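You operate a simulated robot arm through the tools that you are given. There is no shell and no other tool. Be economical: measure what you need, move in short steps, check, and stop when the job is done.

The job below is to be done with a simulated robot arm. You get a single attempt, and the scene is never put back.

TASK
Cement the top of the lamp base that the CEMENT card names.
Fine: it stands in the steel tray; set it in the holder, use the green pot and the yellow brush; brush back in its dish; leave the pot open, its lid on the table.

The check looks at the end state, three seconds after you hand in, the way a careful person would. Anything else that was tipped, shoved, dropped, spilled or broken makes it a failure. A push-on lid holds only when it is set on centred and level and pressed home; a screw cap is set on level and turned clockwise until tight.

THE ROBOT
A 6-joint arm with a two-finger parallel gripper, fixed in place. Base frame: the origin is at the foot of the arm, x ahead of it, y to its left, z up; the work surface is at about z = 860. Units: mm, rad, N and s.
With the tool pointing down near the work surface it reaches from about 240 to 640 mm from the base axis. Its first joint turns from -1.152 to 1.152 rad. Payload 2.7 kg.
Tool frame: the origin (TCP) lies between the finger pads and is the grasp point; the fingertips stand 23 mm ahead of it; z points along the fingers, y is the line along which they close. Largest opening 94 mm; finger width 38, thickness 10; the body of the gripper, 54 by 96 mm, starts 39 mm behind the TCP.
Orientation is that of the tool frame in the base frame, as a unit quaternion [x, y, z, w]. With the fingers straight down and closing along the base's y, the tool's x points along the base's -x, its y along +y and its z along -z.

THE INTERFACE
- The arm moves only by the tool play_rows. Its argument "motion" is a list of rows, each a list of 3 entries, a list of its own where there are three numbers: the shift along the base's x, y, z in m, then the turn, a rotation vector about the base's x, y, z in rad, then the opening in per cent of the stroke, from 0 (shut) to 100 (fully open). In form: [[[dx, dy, dz], [ax, ay, az], gripper], ...]. A call has 1 to 10 rows; each row shifts and turns the commanded pose from where the row before left it. Each row takes 0.2 s and may step no farther than 50 mm and 0.15 rad from the row before; otherwise, or with a gripper value out of range, the whole call is refused. A pose out of reach is approached as far as the arm can. The call stops where the force on the tool passes 70 N (or 10 N more than at its start, if that is more) or the arm is blocked; 0.2 s more then pass. The fingers move at their own pace (about 45 mm/s each) and stop on an object; they squeeze with about 31 N. The grip force told is the motor's: it shows also when the fingers shut on nothing. Time passes only in rows, and 0.2 s behind the last, so rows that do not move let the fingers close. It gives the time, the measured TCP pose, the force on the tool (base axes), the opening and the grip force at its end, in the units of the frame above (readings bear some noise), and new pictures: "pictures" is both (left out), scene, wrist or none.
- Cameras (640 x 400 px; columns grow to the right, rows downward): "scene" is fixed at [80.7, -434.7, 1409.9]; the picture's right is [0.73, -0.69, 0.00], its down [-0.35, -0.37, -0.86] and it looks along [0.59, 0.62, -0.51] (base axes); focal length 342 px, centre (320, 200). "wrist" rides on the gripper at [-39, 0, -44] in the tool frame; the picture's right is [0.00, -1.00, 0.00], its down [0.97, 0.00, -0.24] and it looks along [0.24, 0.00, 0.97] (tool axes); focal length 218 px, centre (320, 200).
- measure_at(camera, pixels): for up to 12 pixels [column, row] of the newest picture of that camera ("zoom" is the newest enlarged one), the place [x, y, z] in the base frame of the surface seen there, good to about 2 mm. No time passes.
- enlarge(camera, box): a new picture of the part [left, top, right, bottom] of that camera's present view, enlarged. No time passes.
- finish_job(): hands the job in; it is judged then, once.

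Go step by step. Measure first, check grasps and placings, and put right what went wrong. The budget is 80 turns and 150 pictures, counting those below and the enlarged ones. Unless the task says otherwise, let go and move clear before handing in, and close with one line.

The tools are called after ">>>" by a JSON object that holds its "name" and its "arguments". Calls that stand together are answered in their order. play_rows: Moves the arm, as the interface text tells. Its arguments: {"type":"object","properties":{"motion":{"type":"array","items":{"type":"array"}},"pictures":{"type":"string","enum":["both","scene","wrist","none"]}},"required":["motion"]} The other tools are called the same way: measure_at (camera, pixels) gives the place of the surface under pixels of a picture; enlarge (camera, box) takes an enlarged picture of a part of a camera's view; finish_job () hands the job in.

At the start:

```text
time: 0.0
position: [308.8, 113.6, 1231.8]
tcp_rot: [-0.001, 1.0, 0.0, 0.0]
wrist_force: [0.4, 0.2, -0.1]
gripper_width: 94.0
finger_force: 0.0
```

scene: 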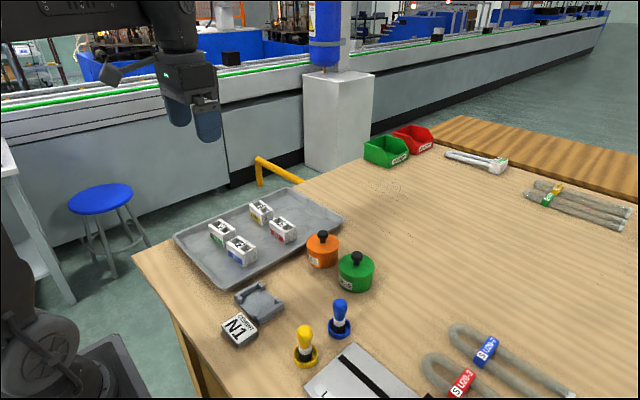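
wrist: 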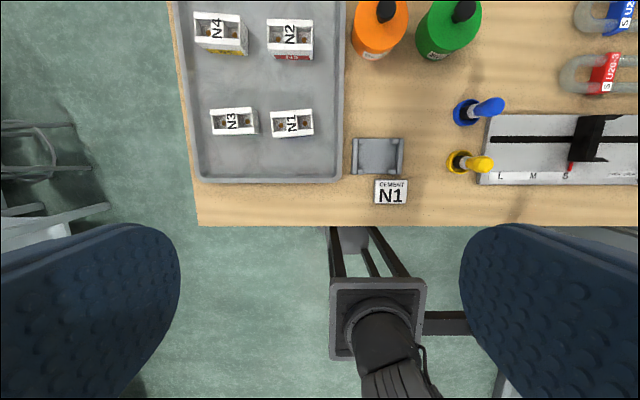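

The card reads "CEMENT N1" (wrist ~390,192), and N1 stands in the tray at about (292,123). I'll enlarge and measure.

>>> {"name": "enlarge", "arguments": {"camera": "wrist", "box": [180, 80, 420, 230]}}

>>> {"name": "enlarge", "arguments": {"camera": "scene", "box": [190, 180, 430, 380]}}

>>> {"name": "measure_at", "arguments": {"camera": "wrist", "pixels": [[292, 123], [275, 111], [312, 111], [275, 134], [312, 134], [234, 122], [377, 155], [355, 150], [400, 150], [390, 192], [330, 150], [250, 160]]}}

>>> {"name": "measure_at", "arguments": {"camera": "scene", "pixels": [[357, 258], [350, 267], [323, 236], [305, 331], [305, 350], [340, 303], [340, 325], [241, 244], [262, 305], [241, 326], [240, 260], [356, 285]]}}

```text
2.67 times, centred on (300, 155) of wrist
```

zoom: 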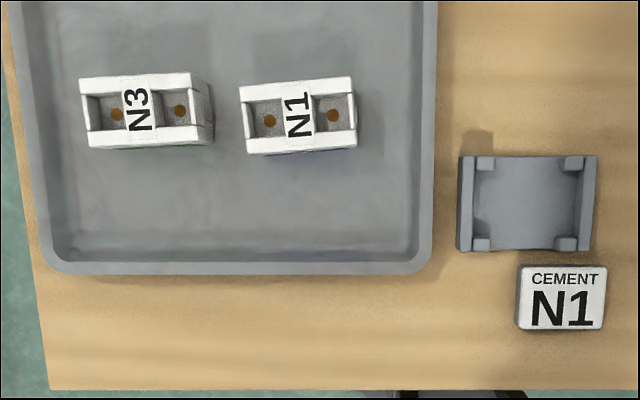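

```text
2.00 times, centred on (310, 280) of scene
```

zoom: 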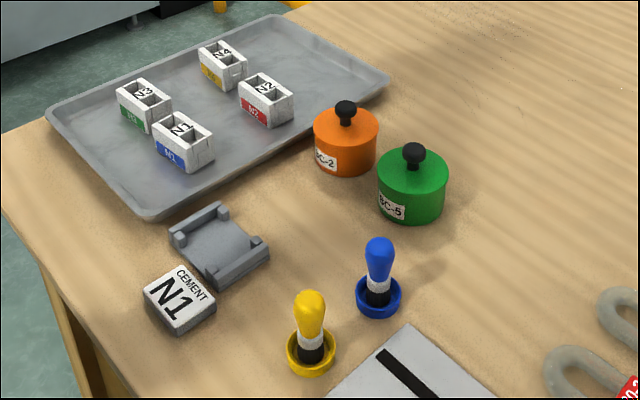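

```text
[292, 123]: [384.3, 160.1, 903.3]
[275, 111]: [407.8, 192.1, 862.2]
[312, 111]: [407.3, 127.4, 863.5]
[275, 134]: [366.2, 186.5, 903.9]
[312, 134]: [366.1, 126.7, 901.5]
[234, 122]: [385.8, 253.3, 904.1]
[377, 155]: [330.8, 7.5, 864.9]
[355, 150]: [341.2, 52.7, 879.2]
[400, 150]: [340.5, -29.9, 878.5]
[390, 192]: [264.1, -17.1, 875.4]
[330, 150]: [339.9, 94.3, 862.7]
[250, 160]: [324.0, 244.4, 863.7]
```

```text
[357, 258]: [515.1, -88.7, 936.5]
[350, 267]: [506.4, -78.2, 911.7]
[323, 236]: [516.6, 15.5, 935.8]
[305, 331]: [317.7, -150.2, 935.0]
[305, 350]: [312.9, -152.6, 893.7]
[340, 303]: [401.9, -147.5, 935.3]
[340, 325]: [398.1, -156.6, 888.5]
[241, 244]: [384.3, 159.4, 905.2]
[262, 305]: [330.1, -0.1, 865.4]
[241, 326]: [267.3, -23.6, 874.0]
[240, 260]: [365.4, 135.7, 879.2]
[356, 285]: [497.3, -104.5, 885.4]
```

N1 measures about 62 × 41 mm at (386,158), and its top is at z≈904. The holder is near (331,10). I'm moving lower for a closer look.

>>> {"name": "play_rows", "arguments": {"motion": [[[0.02, -0.02, -0.04], [0, 0, 0], 100], [[0.02, -0.02, -0.04], [0, 0, 0], 100], [[0.02, -0.02, -0.04], [0, 0, 0], 100], [[0.02, -0.02, -0.04], [0, 0, 0], 100], [[0, 0, 0], [0, 0, 0], 100]], "pictures": "wrist"}}

```text
time: 1.2
position: [392.3, 33.3, 1071.2]
tcp_rot: [0.0, 1.0, 0.0, -0.001]
wrist_force: [0.5, 0.9, -0.8]
gripper_width: 93.9
finger_force: 0.1
```

wrist: 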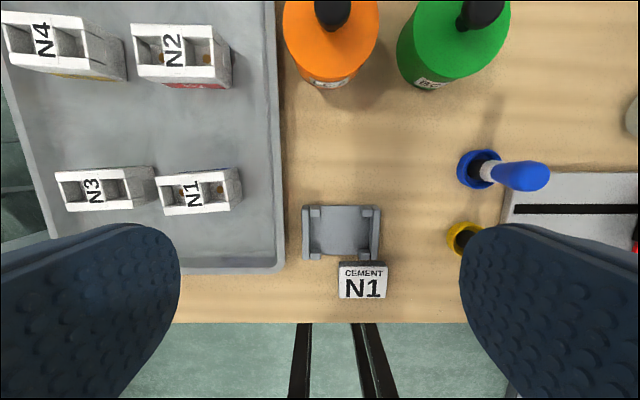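

>>> {"name": "enlarge", "arguments": {"camera": "wrist", "box": [140, 140, 400, 300]}}

>>> {"name": "measure_at", "arguments": {"camera": "wrist", "pixels": [[160, 179], [164, 214], [229, 206], [225, 172], [305, 207], [377, 208], [303, 257], [376, 260], [341, 230], [315, 213], [371, 212], [314, 254]]}}

```text
2.46 times, centred on (270, 220) of wrist
```

zoom: 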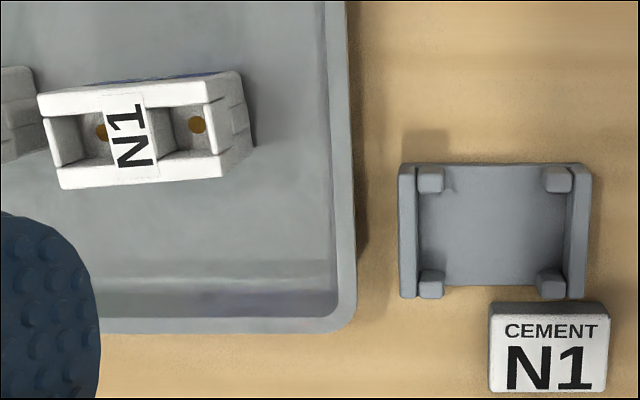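

```text
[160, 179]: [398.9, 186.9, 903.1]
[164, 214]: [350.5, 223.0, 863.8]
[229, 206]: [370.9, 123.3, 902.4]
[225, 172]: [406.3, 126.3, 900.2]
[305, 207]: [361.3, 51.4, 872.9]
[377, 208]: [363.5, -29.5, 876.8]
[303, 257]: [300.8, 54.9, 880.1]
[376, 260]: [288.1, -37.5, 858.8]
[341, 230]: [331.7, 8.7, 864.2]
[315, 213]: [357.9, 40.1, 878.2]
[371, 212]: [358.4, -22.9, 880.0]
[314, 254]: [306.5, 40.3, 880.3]
```

>>> {"name": "measure_at", "arguments": {"camera": "zoom", "pixels": [[42, 98], [62, 186], [219, 174], [204, 85], [405, 170], [586, 170], [405, 293], [578, 293], [430, 175], [557, 175], [430, 275], [550, 275]]}}

>>> {"name": "enlarge", "arguments": {"camera": "scene", "box": [210, 210, 310, 350]}}

```text
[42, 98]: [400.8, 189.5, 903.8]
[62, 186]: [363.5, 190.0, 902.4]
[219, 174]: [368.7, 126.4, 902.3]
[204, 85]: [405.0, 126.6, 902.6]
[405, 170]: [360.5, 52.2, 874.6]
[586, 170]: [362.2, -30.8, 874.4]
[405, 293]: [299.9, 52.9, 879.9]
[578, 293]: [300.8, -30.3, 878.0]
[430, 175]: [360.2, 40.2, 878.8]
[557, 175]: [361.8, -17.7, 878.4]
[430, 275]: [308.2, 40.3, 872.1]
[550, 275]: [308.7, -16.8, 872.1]
```

```text
2.86 times, centred on (260, 280) of scene
```

zoom: 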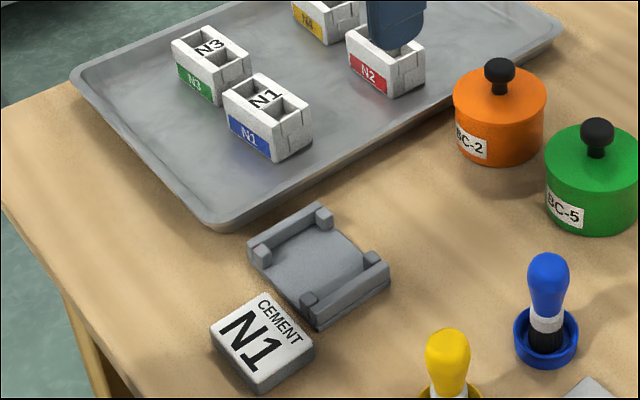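

N1's centre is about (384.5,158), yawed about +0.07 rad, 38 mm wide in x. The holder centre is about (330.5,11), with posts that space the base in x. I'm turning the tool -1.5 rad so it closes along x, and moving above N1.

>>> {"name": "play_rows", "arguments": {"motion": [[[0, 0.0125, 0], [0, 0, -0.15], 100], [[0, 0.0125, 0], [0, 0, -0.15], 100], [[0, 0.0125, 0], [0, 0, -0.15], 100], [[0, 0.0125, 0], [0, 0, -0.15], 100], [[0, 0.0125, 0], [0, 0, -0.15], 100], [[0, 0.0125, 0], [0, 0, -0.15], 100], [[0, 0.0125, -0.01], [0, 0, -0.15], 100], [[0, 0.0125, -0.02], [0, 0, -0.15], 100], [[0, 0.0125, -0.02], [0, 0, -0.15], 100], [[-0.008, 0.0125, -0.02], [0, 0, -0.15], 90]], "pictures": "both"}}

```text
time: 3.4
position: [383.4, 157.9, 1000.8]
tcp_rot: [0.682, 0.731, 0.001, 0.001]
wrist_force: [-0.1, 0.6, 0.0]
gripper_width: 84.5
finger_force: 0.0
```

scene: 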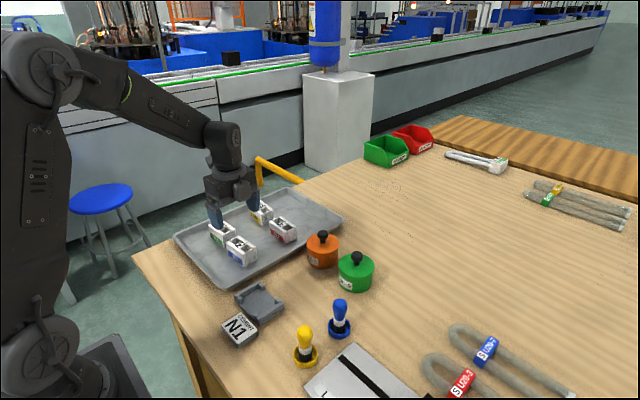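
wrist: 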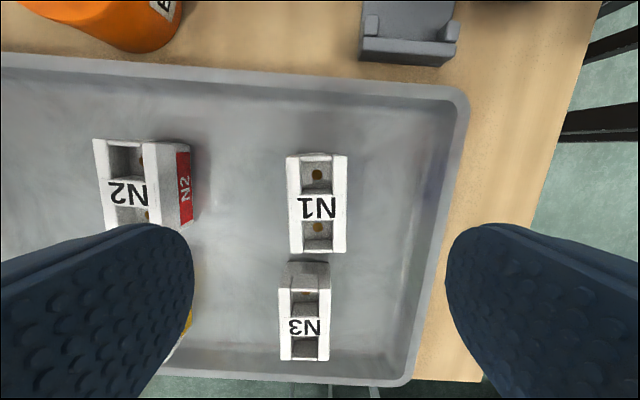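

N1 looks square to the jaws (corners near 287,157 and 346,252). I'm measuring it for a final correction.

>>> {"name": "measure_at", "arguments": {"camera": "wrist", "pixels": [[291, 160], [344, 160], [293, 248], [343, 249], [318, 205], [291, 205], [345, 205]]}}

>>> {"name": "enlarge", "arguments": {"camera": "wrist", "box": [240, 130, 400, 270]}}

```text
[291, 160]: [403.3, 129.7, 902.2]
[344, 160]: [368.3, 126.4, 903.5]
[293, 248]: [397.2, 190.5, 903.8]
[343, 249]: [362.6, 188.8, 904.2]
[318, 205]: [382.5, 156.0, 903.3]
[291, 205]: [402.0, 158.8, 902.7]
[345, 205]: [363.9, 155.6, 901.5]
```

```text
2.86 times, centred on (320, 200) of wrist
```

zoom: 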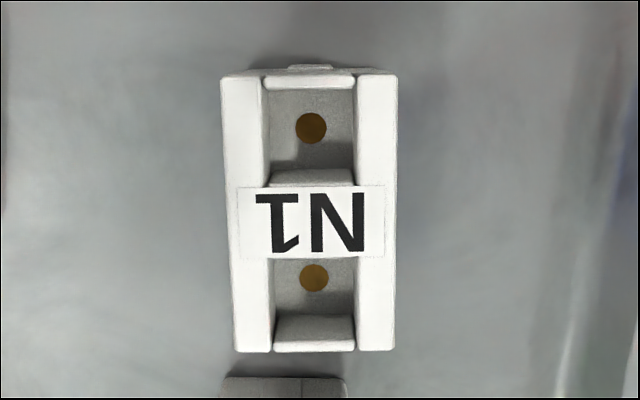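

Centre is confirmed at (383,158). I'm descending to TCP z≈905 and closing.

>>> {"name": "play_rows", "arguments": {"motion": [[[0, 0, -0.04], [0, 0, 0], 80], [[0, 0, -0.03], [0, 0, 0], 70], [[0, 0, -0.026], [0, 0, 0], 70], [[0, 0, 0], [0, 0, 0], 60], [[0, 0, 0], [0, 0, 0], 40], [[0, 0, 0], [0, 0, 0], 30], [[0, 0, 0], [0, 0, 0], 30], [[0, 0, 0], [0, 0, 0], 30]], "pictures": "wrist"}}

```text
time: 5.2
position: [382.5, 157.6, 905.3]
tcp_rot: [0.682, 0.732, 0.0, 0.0]
wrist_force: [-0.4, 0.7, -0.3]
gripper_width: 39.6
finger_force: 30.7
```

wrist: 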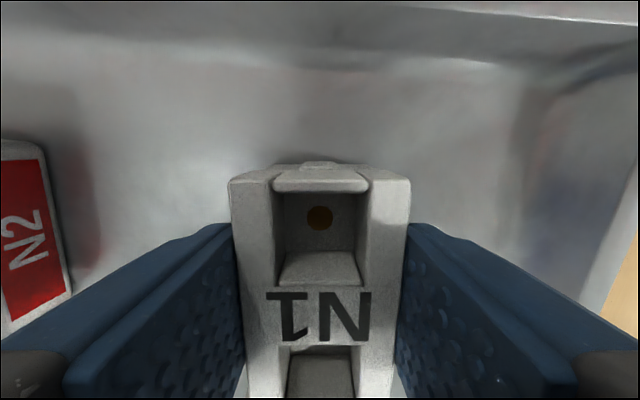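

N1 is gripped (39.6 mm). I'm lifting it and carrying it over the holder, taking out the yaw.

>>> {"name": "play_rows", "arguments": {"motion": [[[0, 0, 0.03], [0, 0, 0], 30], [[0, 0, 0.04], [0, 0, 0], 30], [[0, 0, 0.03], [0, 0, 0], 30], [[-0.012, -0.037, 0], [0, 0, -0.02], 30], [[-0.013, -0.037, 0], [0, 0, -0.02], 30], [[-0.013, -0.037, 0], [0, 0, -0.02], 30], [[-0.014, -0.036, 0], [0, 0, -0.01], 30], [[0, 0, 0], [0, 0, 0], 30]]}}

```text
time: 7.0
position: [330.8, 11.6, 1004.0]
tcp_rot: [0.707, 0.708, 0.0, -0.001]
wrist_force: [0.3, 0.1, -0.6]
gripper_width: 39.3
finger_force: 31.2
```

scene: 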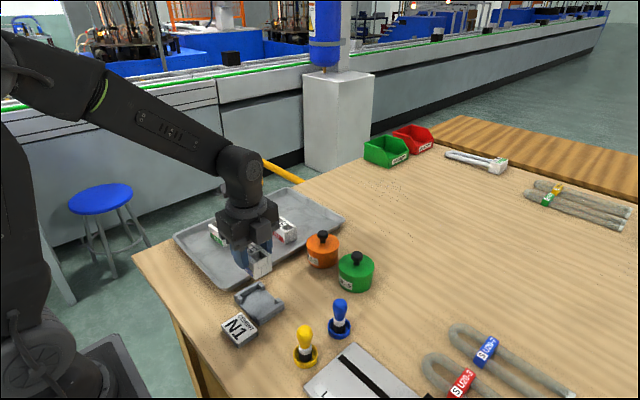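
wrist: 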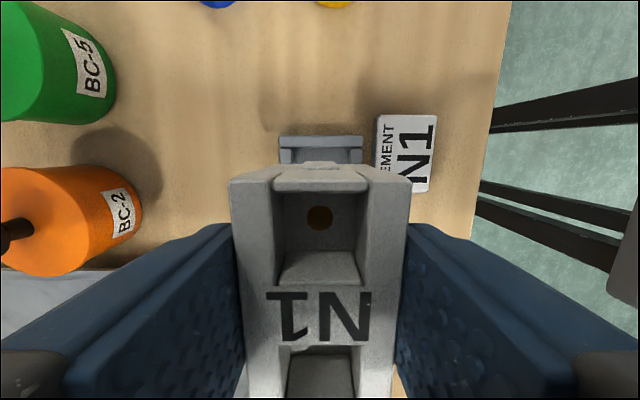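

The base is held over the holder. I'm measuring the holder's post positions more finely from the scene camera.

>>> {"name": "enlarge", "arguments": {"camera": "scene", "box": [225, 240, 295, 340]}}

>>> {"name": "enlarge", "arguments": {"camera": "scene", "box": [228, 275, 292, 325]}}

```text
4.00 times, centred on (260, 290) of scene
```

zoom: 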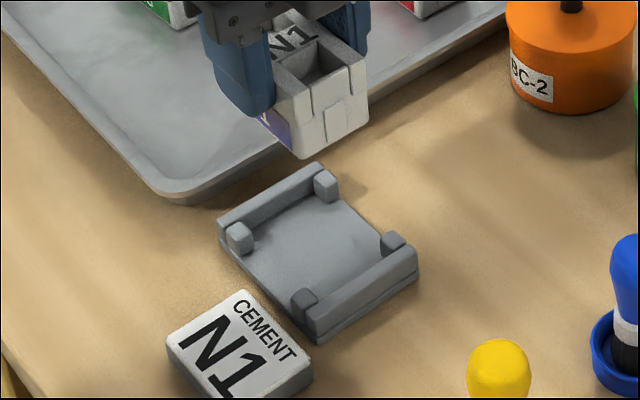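

```text
8.00 times, centred on (260, 300) of scene
```

zoom: 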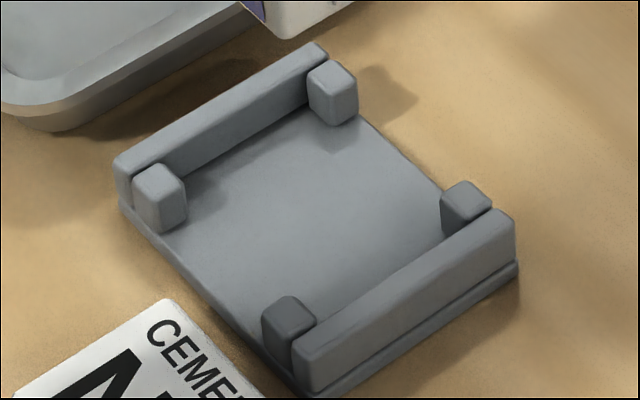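

>>> {"name": "measure_at", "arguments": {"camera": "zoom", "pixels": [[160, 176], [332, 74], [466, 198], [288, 308], [178, 188], [316, 92], [446, 212], [302, 320], [122, 160], [316, 48], [504, 228], [304, 350]]}}

```text
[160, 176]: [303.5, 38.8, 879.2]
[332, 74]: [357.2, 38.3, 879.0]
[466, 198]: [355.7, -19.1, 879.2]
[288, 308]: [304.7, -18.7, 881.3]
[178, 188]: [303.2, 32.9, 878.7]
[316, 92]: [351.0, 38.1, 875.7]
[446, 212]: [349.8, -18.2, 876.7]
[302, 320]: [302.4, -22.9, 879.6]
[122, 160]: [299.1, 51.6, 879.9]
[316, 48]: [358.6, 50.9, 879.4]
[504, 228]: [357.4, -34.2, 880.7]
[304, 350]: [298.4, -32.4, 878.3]
```

Holder centre refined to (330.3, 9.5). I'm aligning and lowering.

>>> {"name": "play_rows", "arguments": {"motion": [[[-0.0004, -0.002, 0], [0, 0, 0], 30], [[0, 0, -0.04], [0, 0, 0], 30], [[0, 0, -0.03], [0, 0, 0], 30], [[0, 0, -0.015], [0, 0, 0], 30], [[0, 0, -0.005], [0, 0, 0], 30], [[0, 0, -0.003], [0, 0, 0], 30], [[0, 0, -0.002], [0, 0, 0], 30], [[0, 0, 0], [0, 0, 0], 30]]}}

>>> {"name": "enlarge", "arguments": {"camera": "scene", "box": [210, 235, 310, 335]}}

```text
time: 8.8
position: [330.0, 9.5, 910.8]
tcp_rot: [0.706, 0.708, -0.001, 0.0]
wrist_force: [-0.3, 0.6, -0.1]
gripper_width: 39.6
finger_force: 31.1
```

scene: 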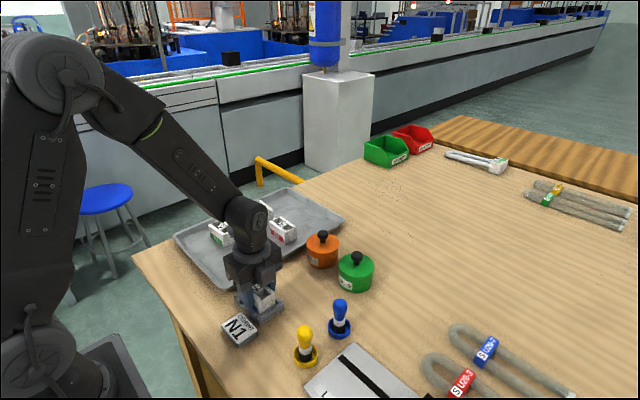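
wrist: 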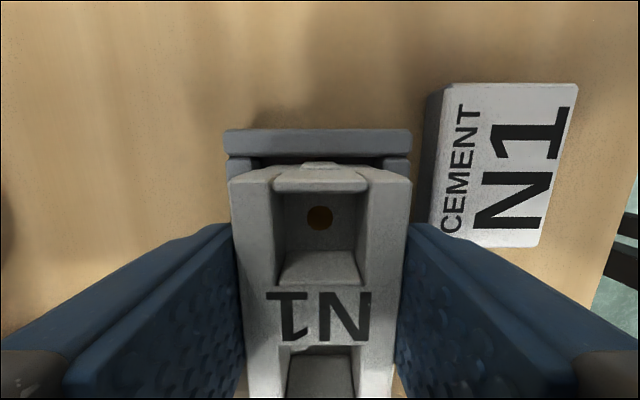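

```text
4.00 times, centred on (260, 285) of scene
```

zoom: 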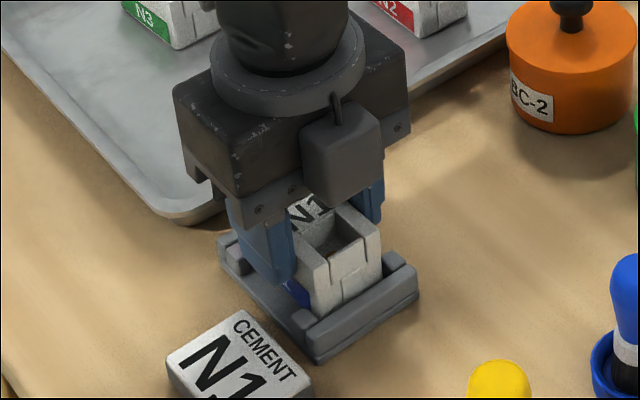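

The base is between the posts with no contact force. I'm lowering the last few mm until it seats.

>>> {"name": "play_rows", "arguments": {"motion": [[[0, 0, -0.001], [0, 0, 0], 30], [[0, 0, -0.001], [0, 0, 0], 30], [[0, 0, -0.001], [0, 0, 0], 30], [[0, 0, -0.001], [0, 0, 0], 30]], "pictures": "none"}}

```text
time: 9.8
position: [329.2, 9.2, 906.8]
tcp_rot: [0.706, 0.708, 0.0, 0.0]
wrist_force: [-3.5, 0.4, 10.6]
gripper_width: 39.5
finger_force: 31.0
```

Contact came at 906.8, the expected seated height. I'm releasing with a modest opening and lifting straight up.

>>> {"name": "play_rows", "arguments": {"motion": [[[0, 0, 0], [0, 0, 0], 50], [[0, 0, 0], [0, 0, 0], 60], [[0, 0, 0], [0, 0, 0], 60], [[0, 0, 0.02], [0, 0, 0], 60], [[0, 0, 0.04], [0, 0, 0], 60], [[0, 0, 0.05], [0, 0, 0], 60], [[0, -0.02, 0.05], [0, 0, 0], 80], [[0, 0, 0], [0, 0, 0], 80]]}}

>>> {"name": "enlarge", "arguments": {"camera": "scene", "box": [220, 260, 300, 340]}}

```text
refused: row 7 steps farther than a row can; nothing moved
```

```text
5.00 times, centred on (260, 300) of scene
```

zoom: 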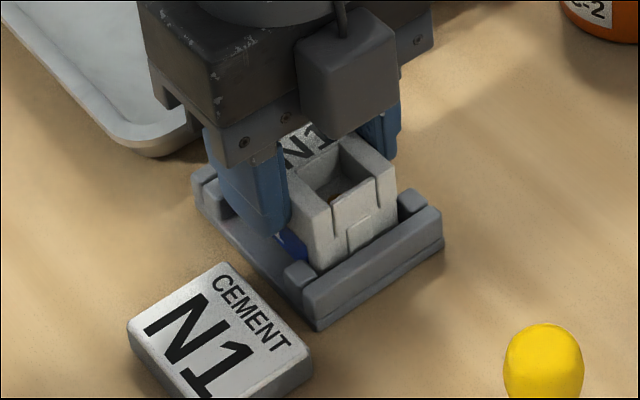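

The call was refused because row 7 was too long. The base looks seated, so I'm retrying with shorter steps.

>>> {"name": "play_rows", "arguments": {"motion": [[[0, 0, 0], [0, 0, 0], 50], [[0, 0, 0], [0, 0, 0], 60], [[0, 0, 0], [0, 0, 0], 60], [[0, 0, 0.02], [0, 0, 0], 60], [[0, 0, 0.04], [0, 0, 0], 60], [[0, 0, 0.045], [0, 0, 0], 60], [[0, -0.02, 0.04], [0, 0, 0], 80], [[0.045, -0.02, 0], [0, 0, 0], 80], [[0.045, -0.02, 0], [0, 0, 0], 80], [[0, 0, 0], [0, 0, 0], 80]]}}

>>> {"name": "enlarge", "arguments": {"camera": "scene", "box": [220, 260, 300, 340]}}

```text
time: 12.0
position: [419.9, -50.9, 1051.4]
tcp_rot: [0.707, 0.707, 0.0, 0.0]
wrist_force: [-0.6, -0.7, -1.0]
gripper_width: 75.1
finger_force: 0.1
```

scene: 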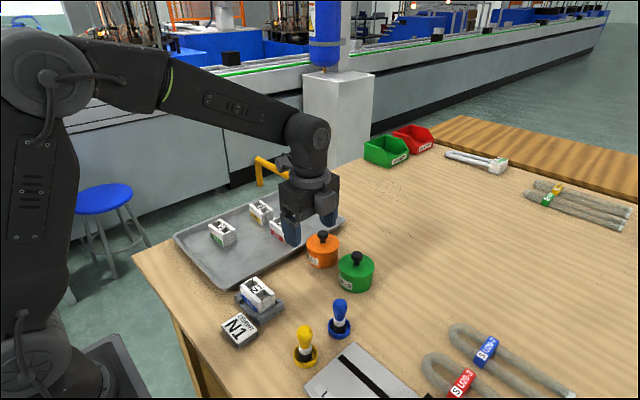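
wrist: 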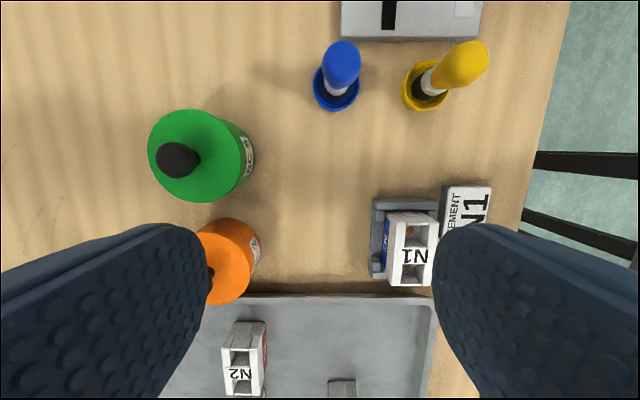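

```text
5.00 times, centred on (260, 300) of scene
```

zoom: 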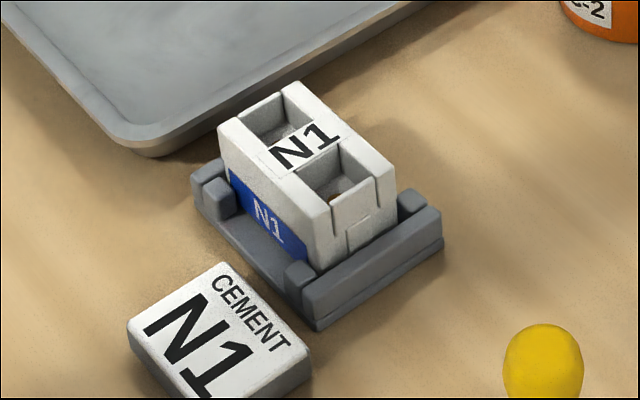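

N1 sits level in the holder. Next is the green pot lid, so I'm measuring it and the brushes.

>>> {"name": "enlarge", "arguments": {"camera": "scene", "box": [285, 220, 395, 375]}}

>>> {"name": "enlarge", "arguments": {"camera": "wrist", "box": [130, 20, 500, 220]}}

>>> {"name": "measure_at", "arguments": {"camera": "wrist", "pixels": [[177, 160], [162, 160], [192, 160], [177, 147], [177, 175], [215, 115], [238, 150], [150, 150], [185, 197], [240, 150], [340, 50], [462, 65]]}}

```text
2.58 times, centred on (340, 298) of scene
```

zoom: 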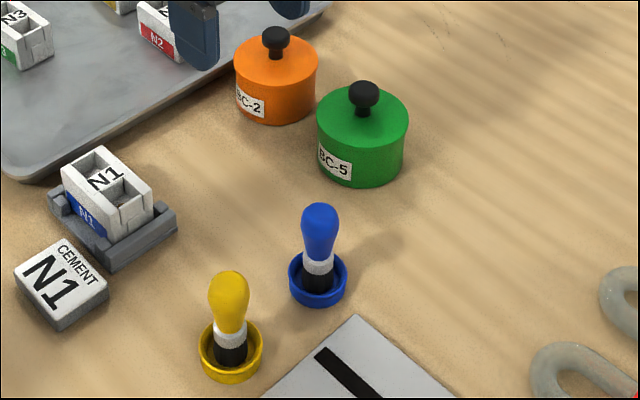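

```text
1.73 times, centred on (315, 120) of wrist
```

zoom: 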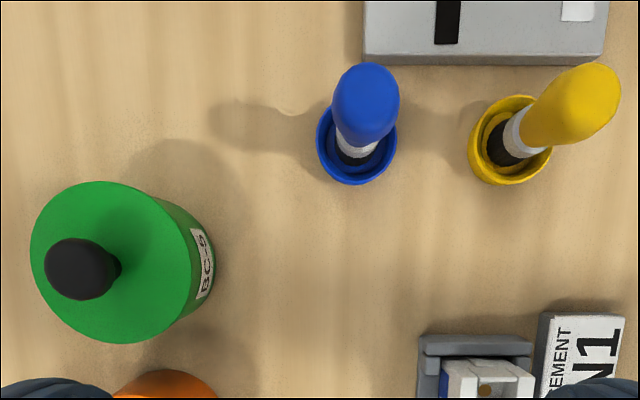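

```text
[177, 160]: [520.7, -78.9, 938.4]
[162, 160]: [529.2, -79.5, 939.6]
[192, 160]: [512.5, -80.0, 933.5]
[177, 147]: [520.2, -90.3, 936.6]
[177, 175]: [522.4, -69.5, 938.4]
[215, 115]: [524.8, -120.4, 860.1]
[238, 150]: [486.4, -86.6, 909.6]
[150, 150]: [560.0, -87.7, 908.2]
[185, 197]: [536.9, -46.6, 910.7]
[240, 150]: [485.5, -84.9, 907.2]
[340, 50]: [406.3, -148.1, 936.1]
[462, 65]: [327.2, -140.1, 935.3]
```

The knob is at about (520,-80) with its top at ~939; the lid top is at ~910. I'm going above it for a centred look.

>>> {"name": "play_rows", "arguments": {"motion": [[[0.04, -0.01, 0], [0, 0, 0], 70], [[0.03, -0.01, -0.02], [0, 0, 0], 60], [[0.03, -0.009, -0.02], [0, 0, 0], 60], [[0, 0, -0.01], [0, 0, 0], 60], [[0, 0, 0], [0, 0, 0], 60]], "pictures": "wrist"}}

```text
time: 13.2
position: [519.3, -80.2, 1000.9]
tcp_rot: [0.706, 0.708, 0.0, 0.0]
wrist_force: [-0.7, 0.4, 0.0]
gripper_width: 56.6
finger_force: 0.0
```

wrist: 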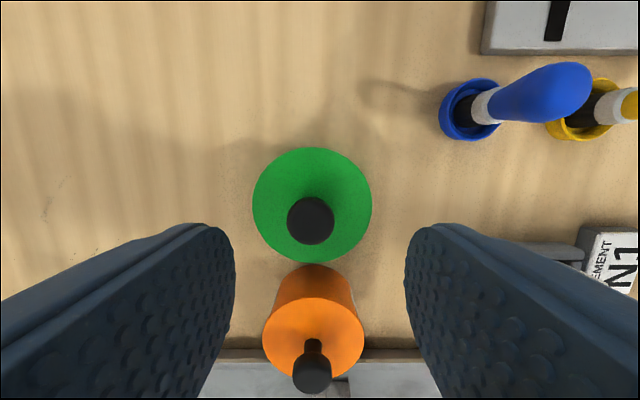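

>>> {"name": "measure_at", "arguments": {"camera": "wrist", "pixels": [[311, 221], [290, 221], [332, 221], [311, 200], [311, 241], [256, 205], [369, 205], [311, 150], [311, 260]]}}

```text
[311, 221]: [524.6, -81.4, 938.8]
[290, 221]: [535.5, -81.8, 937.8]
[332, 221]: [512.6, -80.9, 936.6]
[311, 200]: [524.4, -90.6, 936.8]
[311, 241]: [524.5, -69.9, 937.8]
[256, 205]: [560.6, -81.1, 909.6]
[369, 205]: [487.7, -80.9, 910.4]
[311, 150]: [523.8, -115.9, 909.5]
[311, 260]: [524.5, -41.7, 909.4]
```

Knob centre is (524,-80). I'm shifting +5 mm in x, descending to z≈937 and closing on the knob.

>>> {"name": "play_rows", "arguments": {"motion": [[[0.005, 0, -0.03], [0, 0, 0], 55], [[0, 0, -0.025], [0, 0, 0], 50], [[0, 0, -0.0085], [0, 0, 0], 50], [[0, 0, 0], [0, 0, 0], 30], [[0, 0, 0], [0, 0, 0], 15], [[0, 0, 0], [0, 0, 0], 15], [[0, 0, 0], [0, 0, 0], 10], [[0, 0, 0], [0, 0, 0], 10]], "pictures": "wrist"}}

```text
time: 15.0
position: [523.4, -78.6, 937.4]
tcp_rot: [0.706, 0.708, 0.001, 0.0]
wrist_force: [0.4, 0.6, -0.4]
gripper_width: 24.6
finger_force: 31.4
```

wrist: 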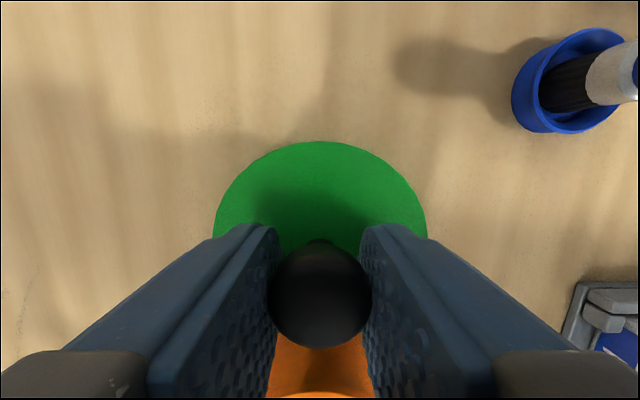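

The knob is gripped at 24.6 mm. I'm lifting slowly and watching the force to see whether the lid pulls straight off.

>>> {"name": "play_rows", "arguments": {"motion": [[[0, 0, 0.001], [0, 0, 0], 10], [[0, 0, 0.001], [0, 0, 0], 10], [[0, 0, 0.001], [0, 0, 0], 10], [[0, 0, 0.002], [0, 0, 0], 10]], "pictures": "scene"}}

>>> {"name": "enlarge", "arguments": {"camera": "scene", "box": [310, 220, 410, 310]}}

```text
time: 16.0
position: [524.8, -80.4, 943.0]
tcp_rot: [0.707, 0.707, -0.001, -0.001]
wrist_force: [0.0, 0.6, -0.4]
gripper_width: 24.8
finger_force: 31.0
```

scene: 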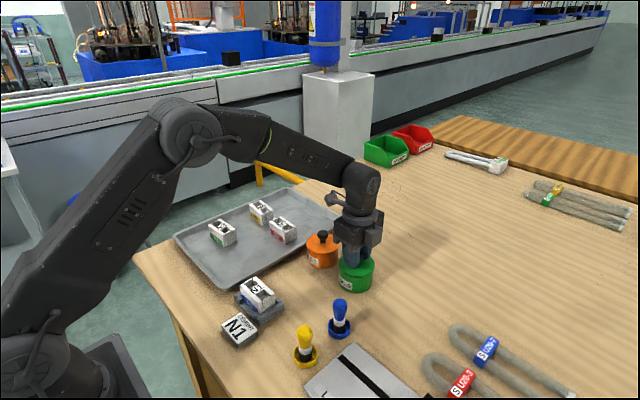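

```text
4.44 times, centred on (360, 265) of scene
```

zoom: 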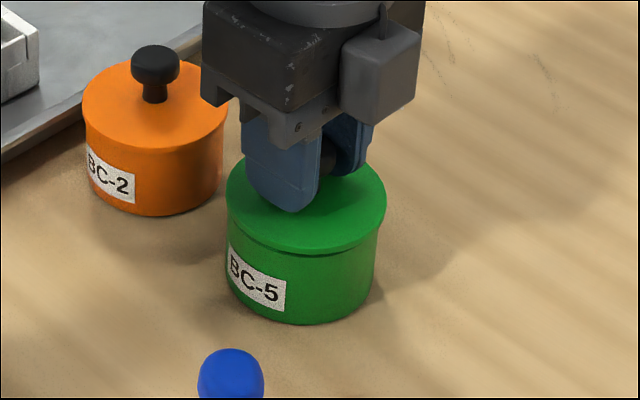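

The lid comes off freely. I'm lifting it higher and carrying it to the empty table near (530,-195), with a picture before lowering.

>>> {"name": "play_rows", "arguments": {"motion": [[[0, 0, 0.01], [0, 0, 0], 10], [[0, 0, 0.03], [0, 0, 0], 10], [[0, 0, 0.04], [0, 0, 0], 10], [[0, -0.03, 0], [0, 0, 0], 10], [[0.005, -0.04, 0], [0, 0, 0], 10], [[0, -0.045, 0], [0, 0, 0], 10], [[0, 0, 0], [0, 0, 0], 10]]}}

```text
time: 17.6
position: [529.7, -195.0, 1023.2]
tcp_rot: [0.707, 0.708, 0.0, 0.0]
wrist_force: [0.6, -0.4, -0.3]
gripper_width: 24.6
finger_force: 31.2
```

scene: 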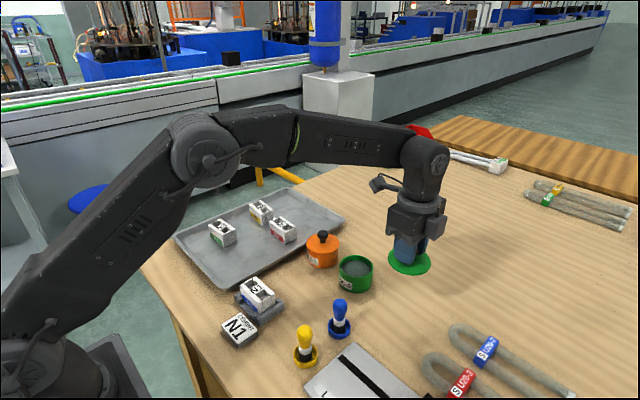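
wrist: 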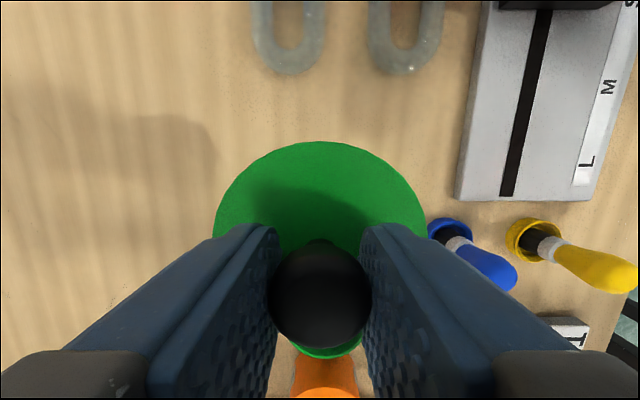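

I'm checking clearances below: the hairpin tip at (290,72), the plate corner at (460,198), and the pot opening.

>>> {"name": "measure_at", "arguments": {"camera": "wrist", "pixels": [[290, 70], [405, 70], [460, 198], [320, 140], [215, 200]]}}

>>> {"name": "enlarge", "arguments": {"camera": "scene", "box": [320, 225, 440, 300]}}

>>> {"name": "measure_at", "arguments": {"camera": "scene", "pixels": [[356, 270], [350, 268], [360, 265], [340, 263], [372, 263], [356, 256], [356, 279]]}}

```text
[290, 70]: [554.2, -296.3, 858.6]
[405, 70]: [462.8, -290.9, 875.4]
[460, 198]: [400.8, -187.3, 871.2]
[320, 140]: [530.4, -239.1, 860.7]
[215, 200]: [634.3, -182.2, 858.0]
```

```text
5.33 times, centred on (380, 262) of scene
```

zoom: 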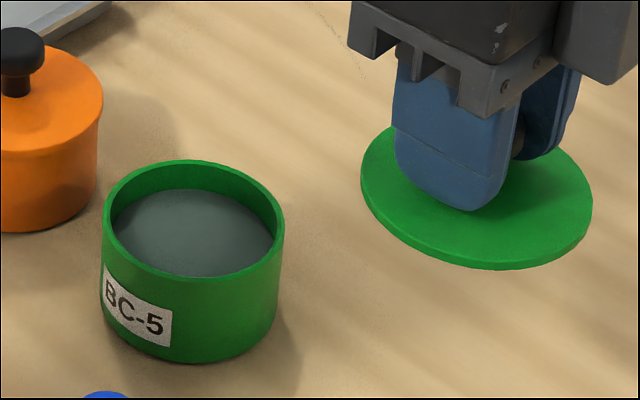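

```text
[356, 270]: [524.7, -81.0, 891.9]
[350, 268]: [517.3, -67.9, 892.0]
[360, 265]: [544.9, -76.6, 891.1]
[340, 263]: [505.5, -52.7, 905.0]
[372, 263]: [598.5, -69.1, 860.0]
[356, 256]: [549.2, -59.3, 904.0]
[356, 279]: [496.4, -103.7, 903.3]
```

The clearances are fine. I'm lowering the lid to just above the table.

>>> {"name": "play_rows", "arguments": {"motion": [[[0, 0, -0.04], [0, 0, 0], 10], [[0, 0, -0.04], [0, 0, 0], 10], [[0, 0, -0.03], [0, 0, 0], 10], [[0, 0, -0.005], [0, 0, 0], 10], [[0, 0, -0.003], [0, 0, 0], 10], [[0, 0, 0], [0, 0, 0], 10]], "pictures": "scene"}}

>>> {"name": "enlarge", "arguments": {"camera": "scene", "box": [350, 225, 470, 315]}}

```text
time: 19.0
position: [528.5, -195.2, 904.6]
tcp_rot: [0.706, 0.708, -0.001, 0.0]
wrist_force: [0.0, -0.1, 0.5]
gripper_width: 24.6
finger_force: 31.1
```

scene: 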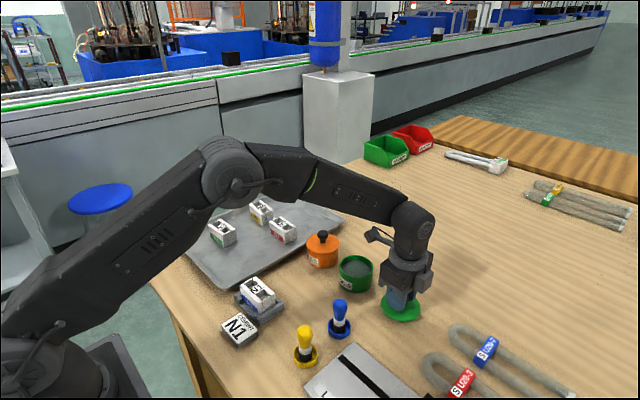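

```text
4.44 times, centred on (410, 270) of scene
```

zoom: 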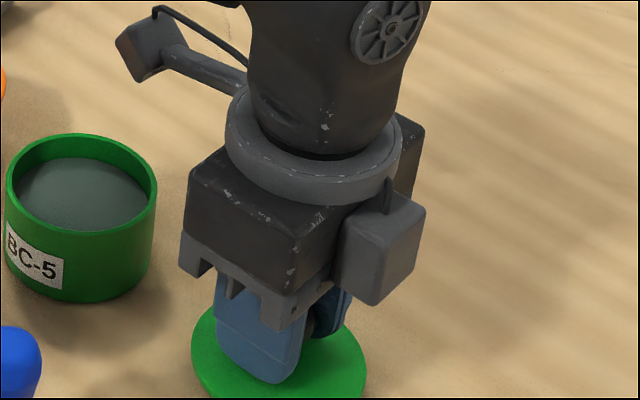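

I'm stepping down in small increments to find contact.

>>> {"name": "play_rows", "arguments": {"motion": [[[0, 0, -0.002], [0, 0, 0], 10], [[0, 0, -0.002], [0, 0, 0], 10], [[0, 0, -0.001], [0, 0, 0], 10], [[0, 0, 0], [0, 0, 0], 10]], "pictures": "none"}}

```text
time: 20.0
position: [528.6, -195.6, 900.2]
tcp_rot: [0.706, 0.708, -0.001, 0.0]
wrist_force: [0.5, -0.4, -0.6]
gripper_width: 24.8
finger_force: 31.1
```

>>> {"name": "play_rows", "arguments": {"motion": [[[0, 0, -0.001], [0, 0, 0], 10], [[0, 0, -0.001], [0, 0, 0], 10], [[0, 0, -0.001], [0, 0, 0], 10], [[0, 0, 0], [0, 0, 0], 10]], "pictures": "none"}}

```text
time: 21.0
position: [529.7, -194.4, 897.5]
tcp_rot: [0.706, 0.708, 0.0, 0.0]
wrist_force: [-0.2, 1.0, 1.9]
gripper_width: 24.6
finger_force: 31.0
```

>>> {"name": "play_rows", "arguments": {"motion": [[[0, 0, -0.001], [0, 0, 0], 10], [[0, 0, -0.001], [0, 0, 0], 10], [[0, 0, 0], [0, 0, 0], 10]], "pictures": "none"}}

```text
time: 21.8
position: [529.8, -194.5, 896.3]
tcp_rot: [0.707, 0.708, 0.001, 0.002]
wrist_force: [-0.2, 1.1, 12.9]
gripper_width: 24.7
finger_force: 31.1
```

The lid is resting on the table (13 N). I'm releasing and rising.

>>> {"name": "play_rows", "arguments": {"motion": [[[0, 0, 0], [0, 0, 0], 30], [[0, 0, 0], [0, 0, 0], 50], [[0, 0, 0], [0, 0, 0], 50], [[0, 0, 0.02], [0, 0, 0], 50], [[0, 0, 0.04], [0, 0, 0], 50], [[0, 0, 0.045], [0, 0, 0], 50], [[-0.045, 0.01, 0], [0, 0, 0], 50], [[-0.045, 0.01, 0], [0, 0, 0], 50], [[-0.045, 0.01, 0], [0, 0, 0], 50], [[-0.045, 0.01, 0], [0, 0, 0], 50]], "pictures": "scene"}}

>>> {"name": "enlarge", "arguments": {"camera": "scene", "box": [280, 240, 460, 380]}}

```text
time: 24.0
position: [348.2, -155.3, 997.8]
tcp_rot: [0.707, 0.707, 0.0, 0.0]
wrist_force: [0.9, -0.5, 0.0]
gripper_width: 47.1
finger_force: 0.0
```

scene: 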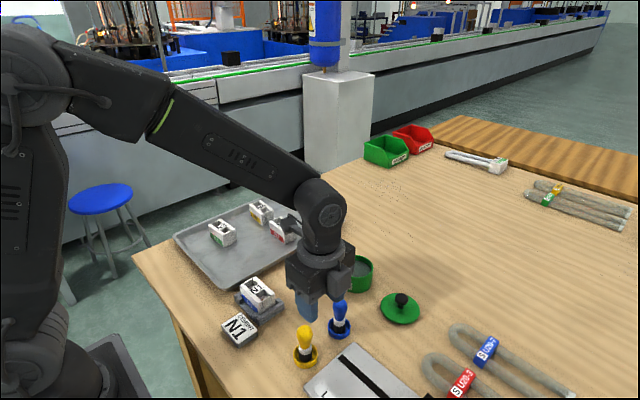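

```text
2.86 times, centred on (370, 310) of scene
```

zoom: 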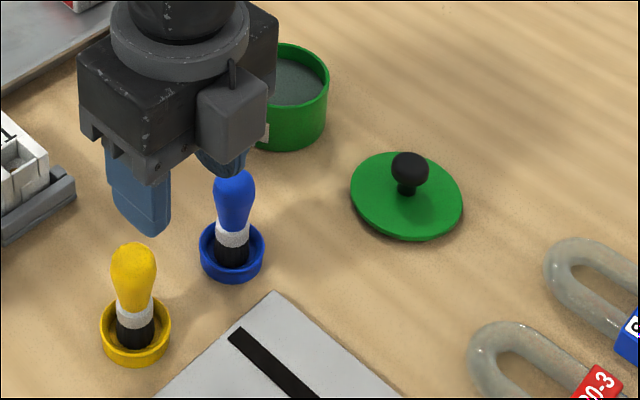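

The lid lies flat and the pot is open. I'm moving over the yellow brush.

>>> {"name": "play_rows", "arguments": {"motion": [[[-0.029, 0.004, 0], [0, 0, 0], 50], [[0, 0, 0], [0, 0, 0], 50]], "pictures": "wrist"}}

>>> {"name": "enlarge", "arguments": {"camera": "wrist", "box": [240, 140, 400, 280]}}

>>> {"name": "enlarge", "arguments": {"camera": "scene", "box": [285, 315, 330, 375]}}

```text
time: 24.6
position: [317.6, -151.7, 998.7]
tcp_rot: [0.706, 0.708, 0.001, 0.0]
wrist_force: [-0.3, -0.2, 0.0]
gripper_width: 46.8
finger_force: 0.1
```

wrist: 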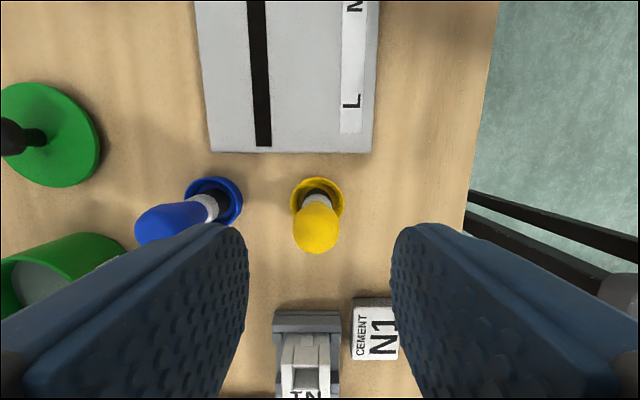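

```text
2.86 times, centred on (320, 210) of wrist
```

zoom: 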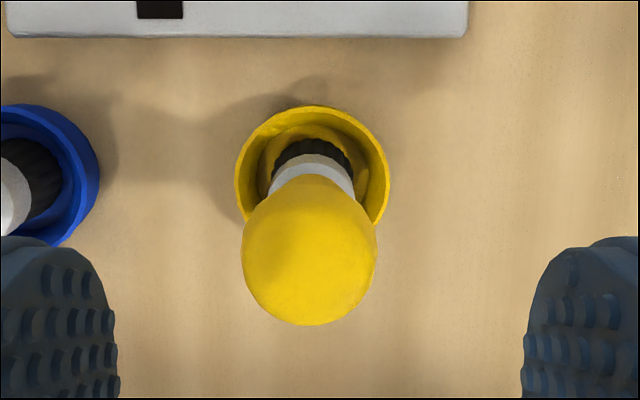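

```text
6.67 times, centred on (308, 345) of scene
```

zoom: 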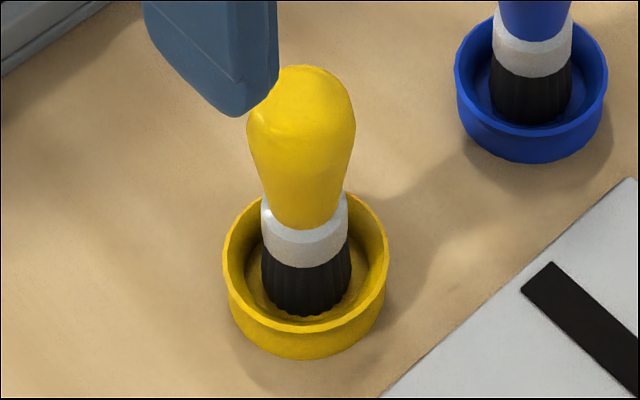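

>>> {"name": "measure_at", "arguments": {"camera": "wrist", "pixels": [[316, 230], [298, 228], [332, 228], [316, 250], [316, 212], [293, 200], [343, 200], [317, 180], [317, 190]]}}

>>> {"name": "measure_at", "arguments": {"camera": "zoom", "pixels": [[302, 150], [305, 235], [305, 290], [302, 75], [226, 260], [386, 260], [305, 195], [305, 340], [380, 330], [300, 265]]}}

```text
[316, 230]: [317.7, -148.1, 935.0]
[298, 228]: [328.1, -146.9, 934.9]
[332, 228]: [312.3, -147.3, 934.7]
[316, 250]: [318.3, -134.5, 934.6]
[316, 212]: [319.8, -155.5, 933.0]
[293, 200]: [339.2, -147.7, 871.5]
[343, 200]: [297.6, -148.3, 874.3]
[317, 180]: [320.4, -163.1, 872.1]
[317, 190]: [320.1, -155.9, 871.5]
```

```text
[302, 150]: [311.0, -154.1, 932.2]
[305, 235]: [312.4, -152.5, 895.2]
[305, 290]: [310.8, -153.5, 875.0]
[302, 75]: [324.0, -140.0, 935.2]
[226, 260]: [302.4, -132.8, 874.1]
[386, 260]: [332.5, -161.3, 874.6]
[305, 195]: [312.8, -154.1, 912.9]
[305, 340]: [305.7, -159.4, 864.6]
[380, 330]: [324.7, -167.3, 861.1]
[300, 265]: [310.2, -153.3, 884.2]
```

The yellow handle is vertical, centred near (319,-146.5), top ~935. I'm descending to z≈921 and gripping it.

>>> {"name": "play_rows", "arguments": {"motion": [[[0.001, 0.005, -0.02], [0, 0, 0], 50], [[0, 0, -0.03], [0, 0, 0], 50], [[0, 0, -0.0275], [0, 0, 0], 50], [[0, 0, 0], [0, 0, 0], 40], [[0, 0, 0], [0, 0, 0], 20], [[0, 0, 0], [0, 0, 0], 10], [[0, 0, 0], [0, 0, 0], 5], [[0, 0, 0], [0, 0, 0], 5]]}}

>>> {"name": "enlarge", "arguments": {"camera": "scene", "box": [270, 300, 350, 380]}}

```text
time: 26.4
position: [321.3, -147.4, 921.3]
tcp_rot: [0.707, 0.708, 0.0, 0.0]
wrist_force: [-0.8, 1.3, 0.0]
gripper_width: 26.1
finger_force: 31.3
```

scene: 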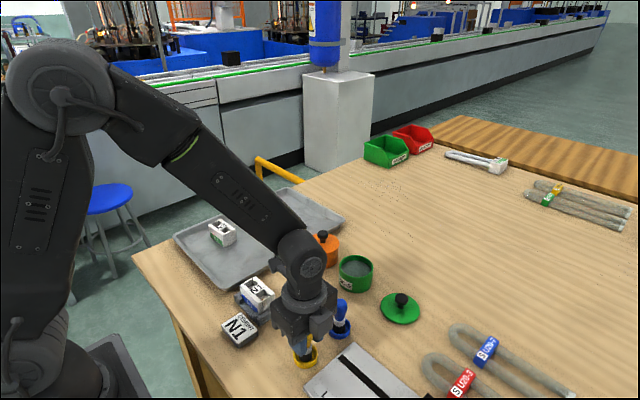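
wrist: 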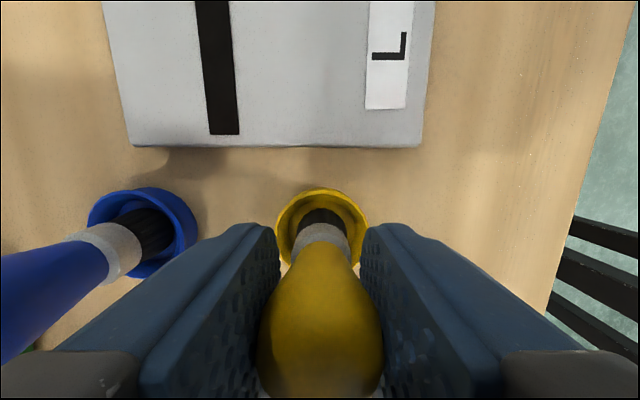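

```text
5.00 times, centred on (310, 340) of scene
```

zoom: 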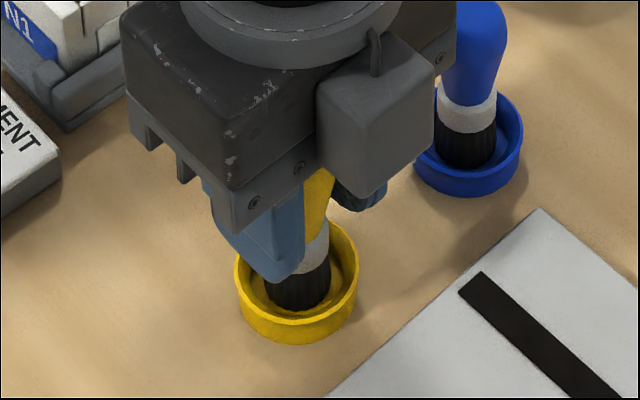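

Gripped at 26 mm, with the brush standing upright. I'm lifting it straight up out of the dish.

>>> {"name": "play_rows", "arguments": {"motion": [[[0, 0, 0.005], [0, 0, 0], 5], [[0, 0, 0.01], [0, 0, 0], 5], [[0, 0, 0.03], [0, 0, 0], 5], [[0, 0, 0.035], [0, 0, 0], 5], [[0, 0, 0], [0, 0, 0], 5]]}}

>>> {"name": "enlarge", "arguments": {"camera": "scene", "box": [270, 270, 370, 380]}}

```text
time: 27.6
position: [321.6, -146.3, 1001.3]
tcp_rot: [0.707, 0.707, -0.001, 0.0]
wrist_force: [-0.7, 0.2, -1.7]
gripper_width: 25.9
finger_force: 31.4
```

scene: 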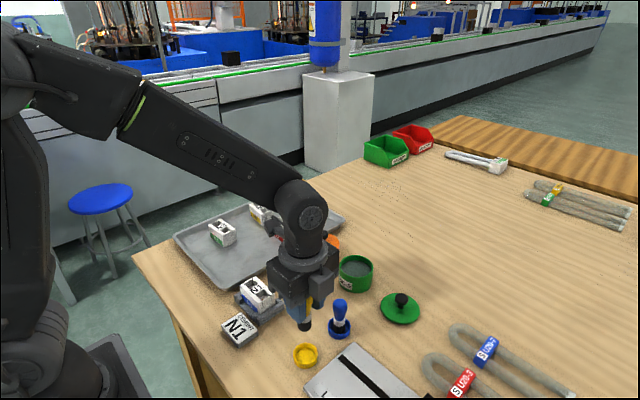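
wrist: 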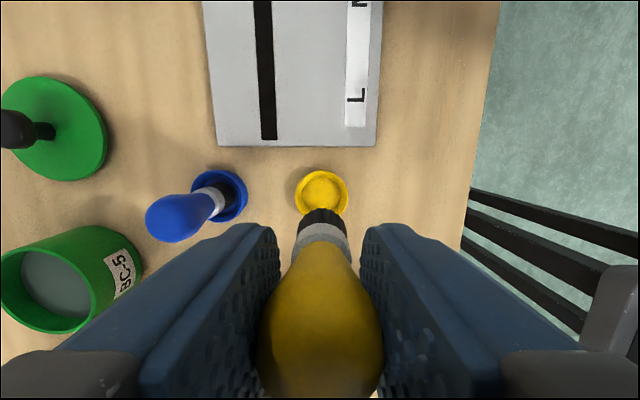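

```text
3.64 times, centred on (320, 325) of scene
```

zoom: 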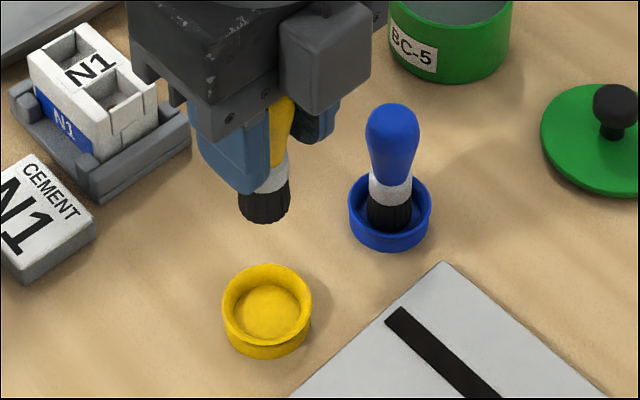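

The dish is empty with the brush above it. I'm measuring the bristle end and the dish centre for the return.

>>> {"name": "measure_at", "arguments": {"camera": "zoom", "pixels": [[265, 219], [265, 214], [242, 205], [289, 208], [267, 310], [223, 312], [311, 312], [267, 266], [267, 345]]}}

>>> {"name": "measure_at", "arguments": {"camera": "wrist", "pixels": [[321, 190], [297, 190], [346, 190], [321, 172]]}}

```text
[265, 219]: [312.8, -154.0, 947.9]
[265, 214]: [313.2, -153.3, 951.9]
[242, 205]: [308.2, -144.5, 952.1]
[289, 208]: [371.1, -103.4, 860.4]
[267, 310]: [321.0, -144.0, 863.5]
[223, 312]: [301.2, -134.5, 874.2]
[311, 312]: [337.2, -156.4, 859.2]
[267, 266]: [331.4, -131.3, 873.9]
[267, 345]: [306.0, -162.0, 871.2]
```

```text
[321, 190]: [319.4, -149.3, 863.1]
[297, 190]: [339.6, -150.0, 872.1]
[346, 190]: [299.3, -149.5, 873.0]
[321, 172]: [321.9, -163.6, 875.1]
```

The bristle end is about 55–57 mm below the TCP. I'm carrying the brush over the green pot and lowering so the bristles sit about 5 mm into the cement (surface z≈892).

>>> {"name": "play_rows", "arguments": {"motion": [[[0, 0, 0.02], [0, 0, 0], 5], [[0.0405, 0.0133, 0], [0, 0, 0], 5], [[0.0405, 0.0133, 0], [0, 0, 0], 5], [[0.0405, 0.0133, 0], [0, 0, 0], 5], [[0.0405, 0.0133, 0], [0, 0, 0], 5], [[0.0405, 0.0133, 0], [0, 0, 0], 5], [[0, 0, 0], [0, 0, 0], 5]]}}

```text
time: 29.2
position: [523.7, -79.9, 1020.7]
tcp_rot: [0.706, 0.708, -0.001, 0.0]
wrist_force: [-0.5, 0.0, -0.7]
gripper_width: 25.9
finger_force: 31.1
```

scene: 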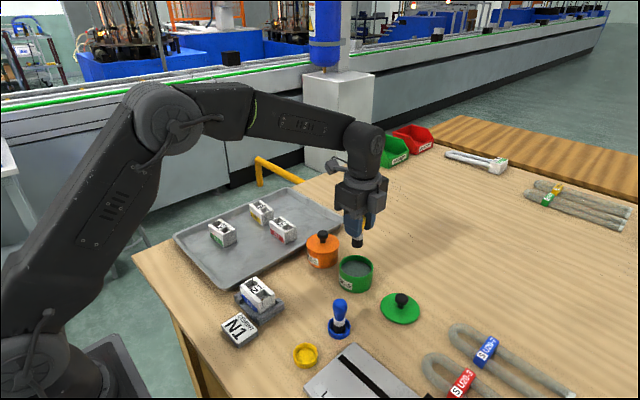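
wrist: 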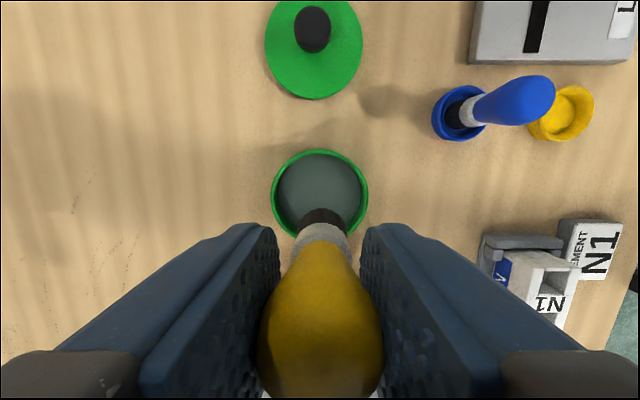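

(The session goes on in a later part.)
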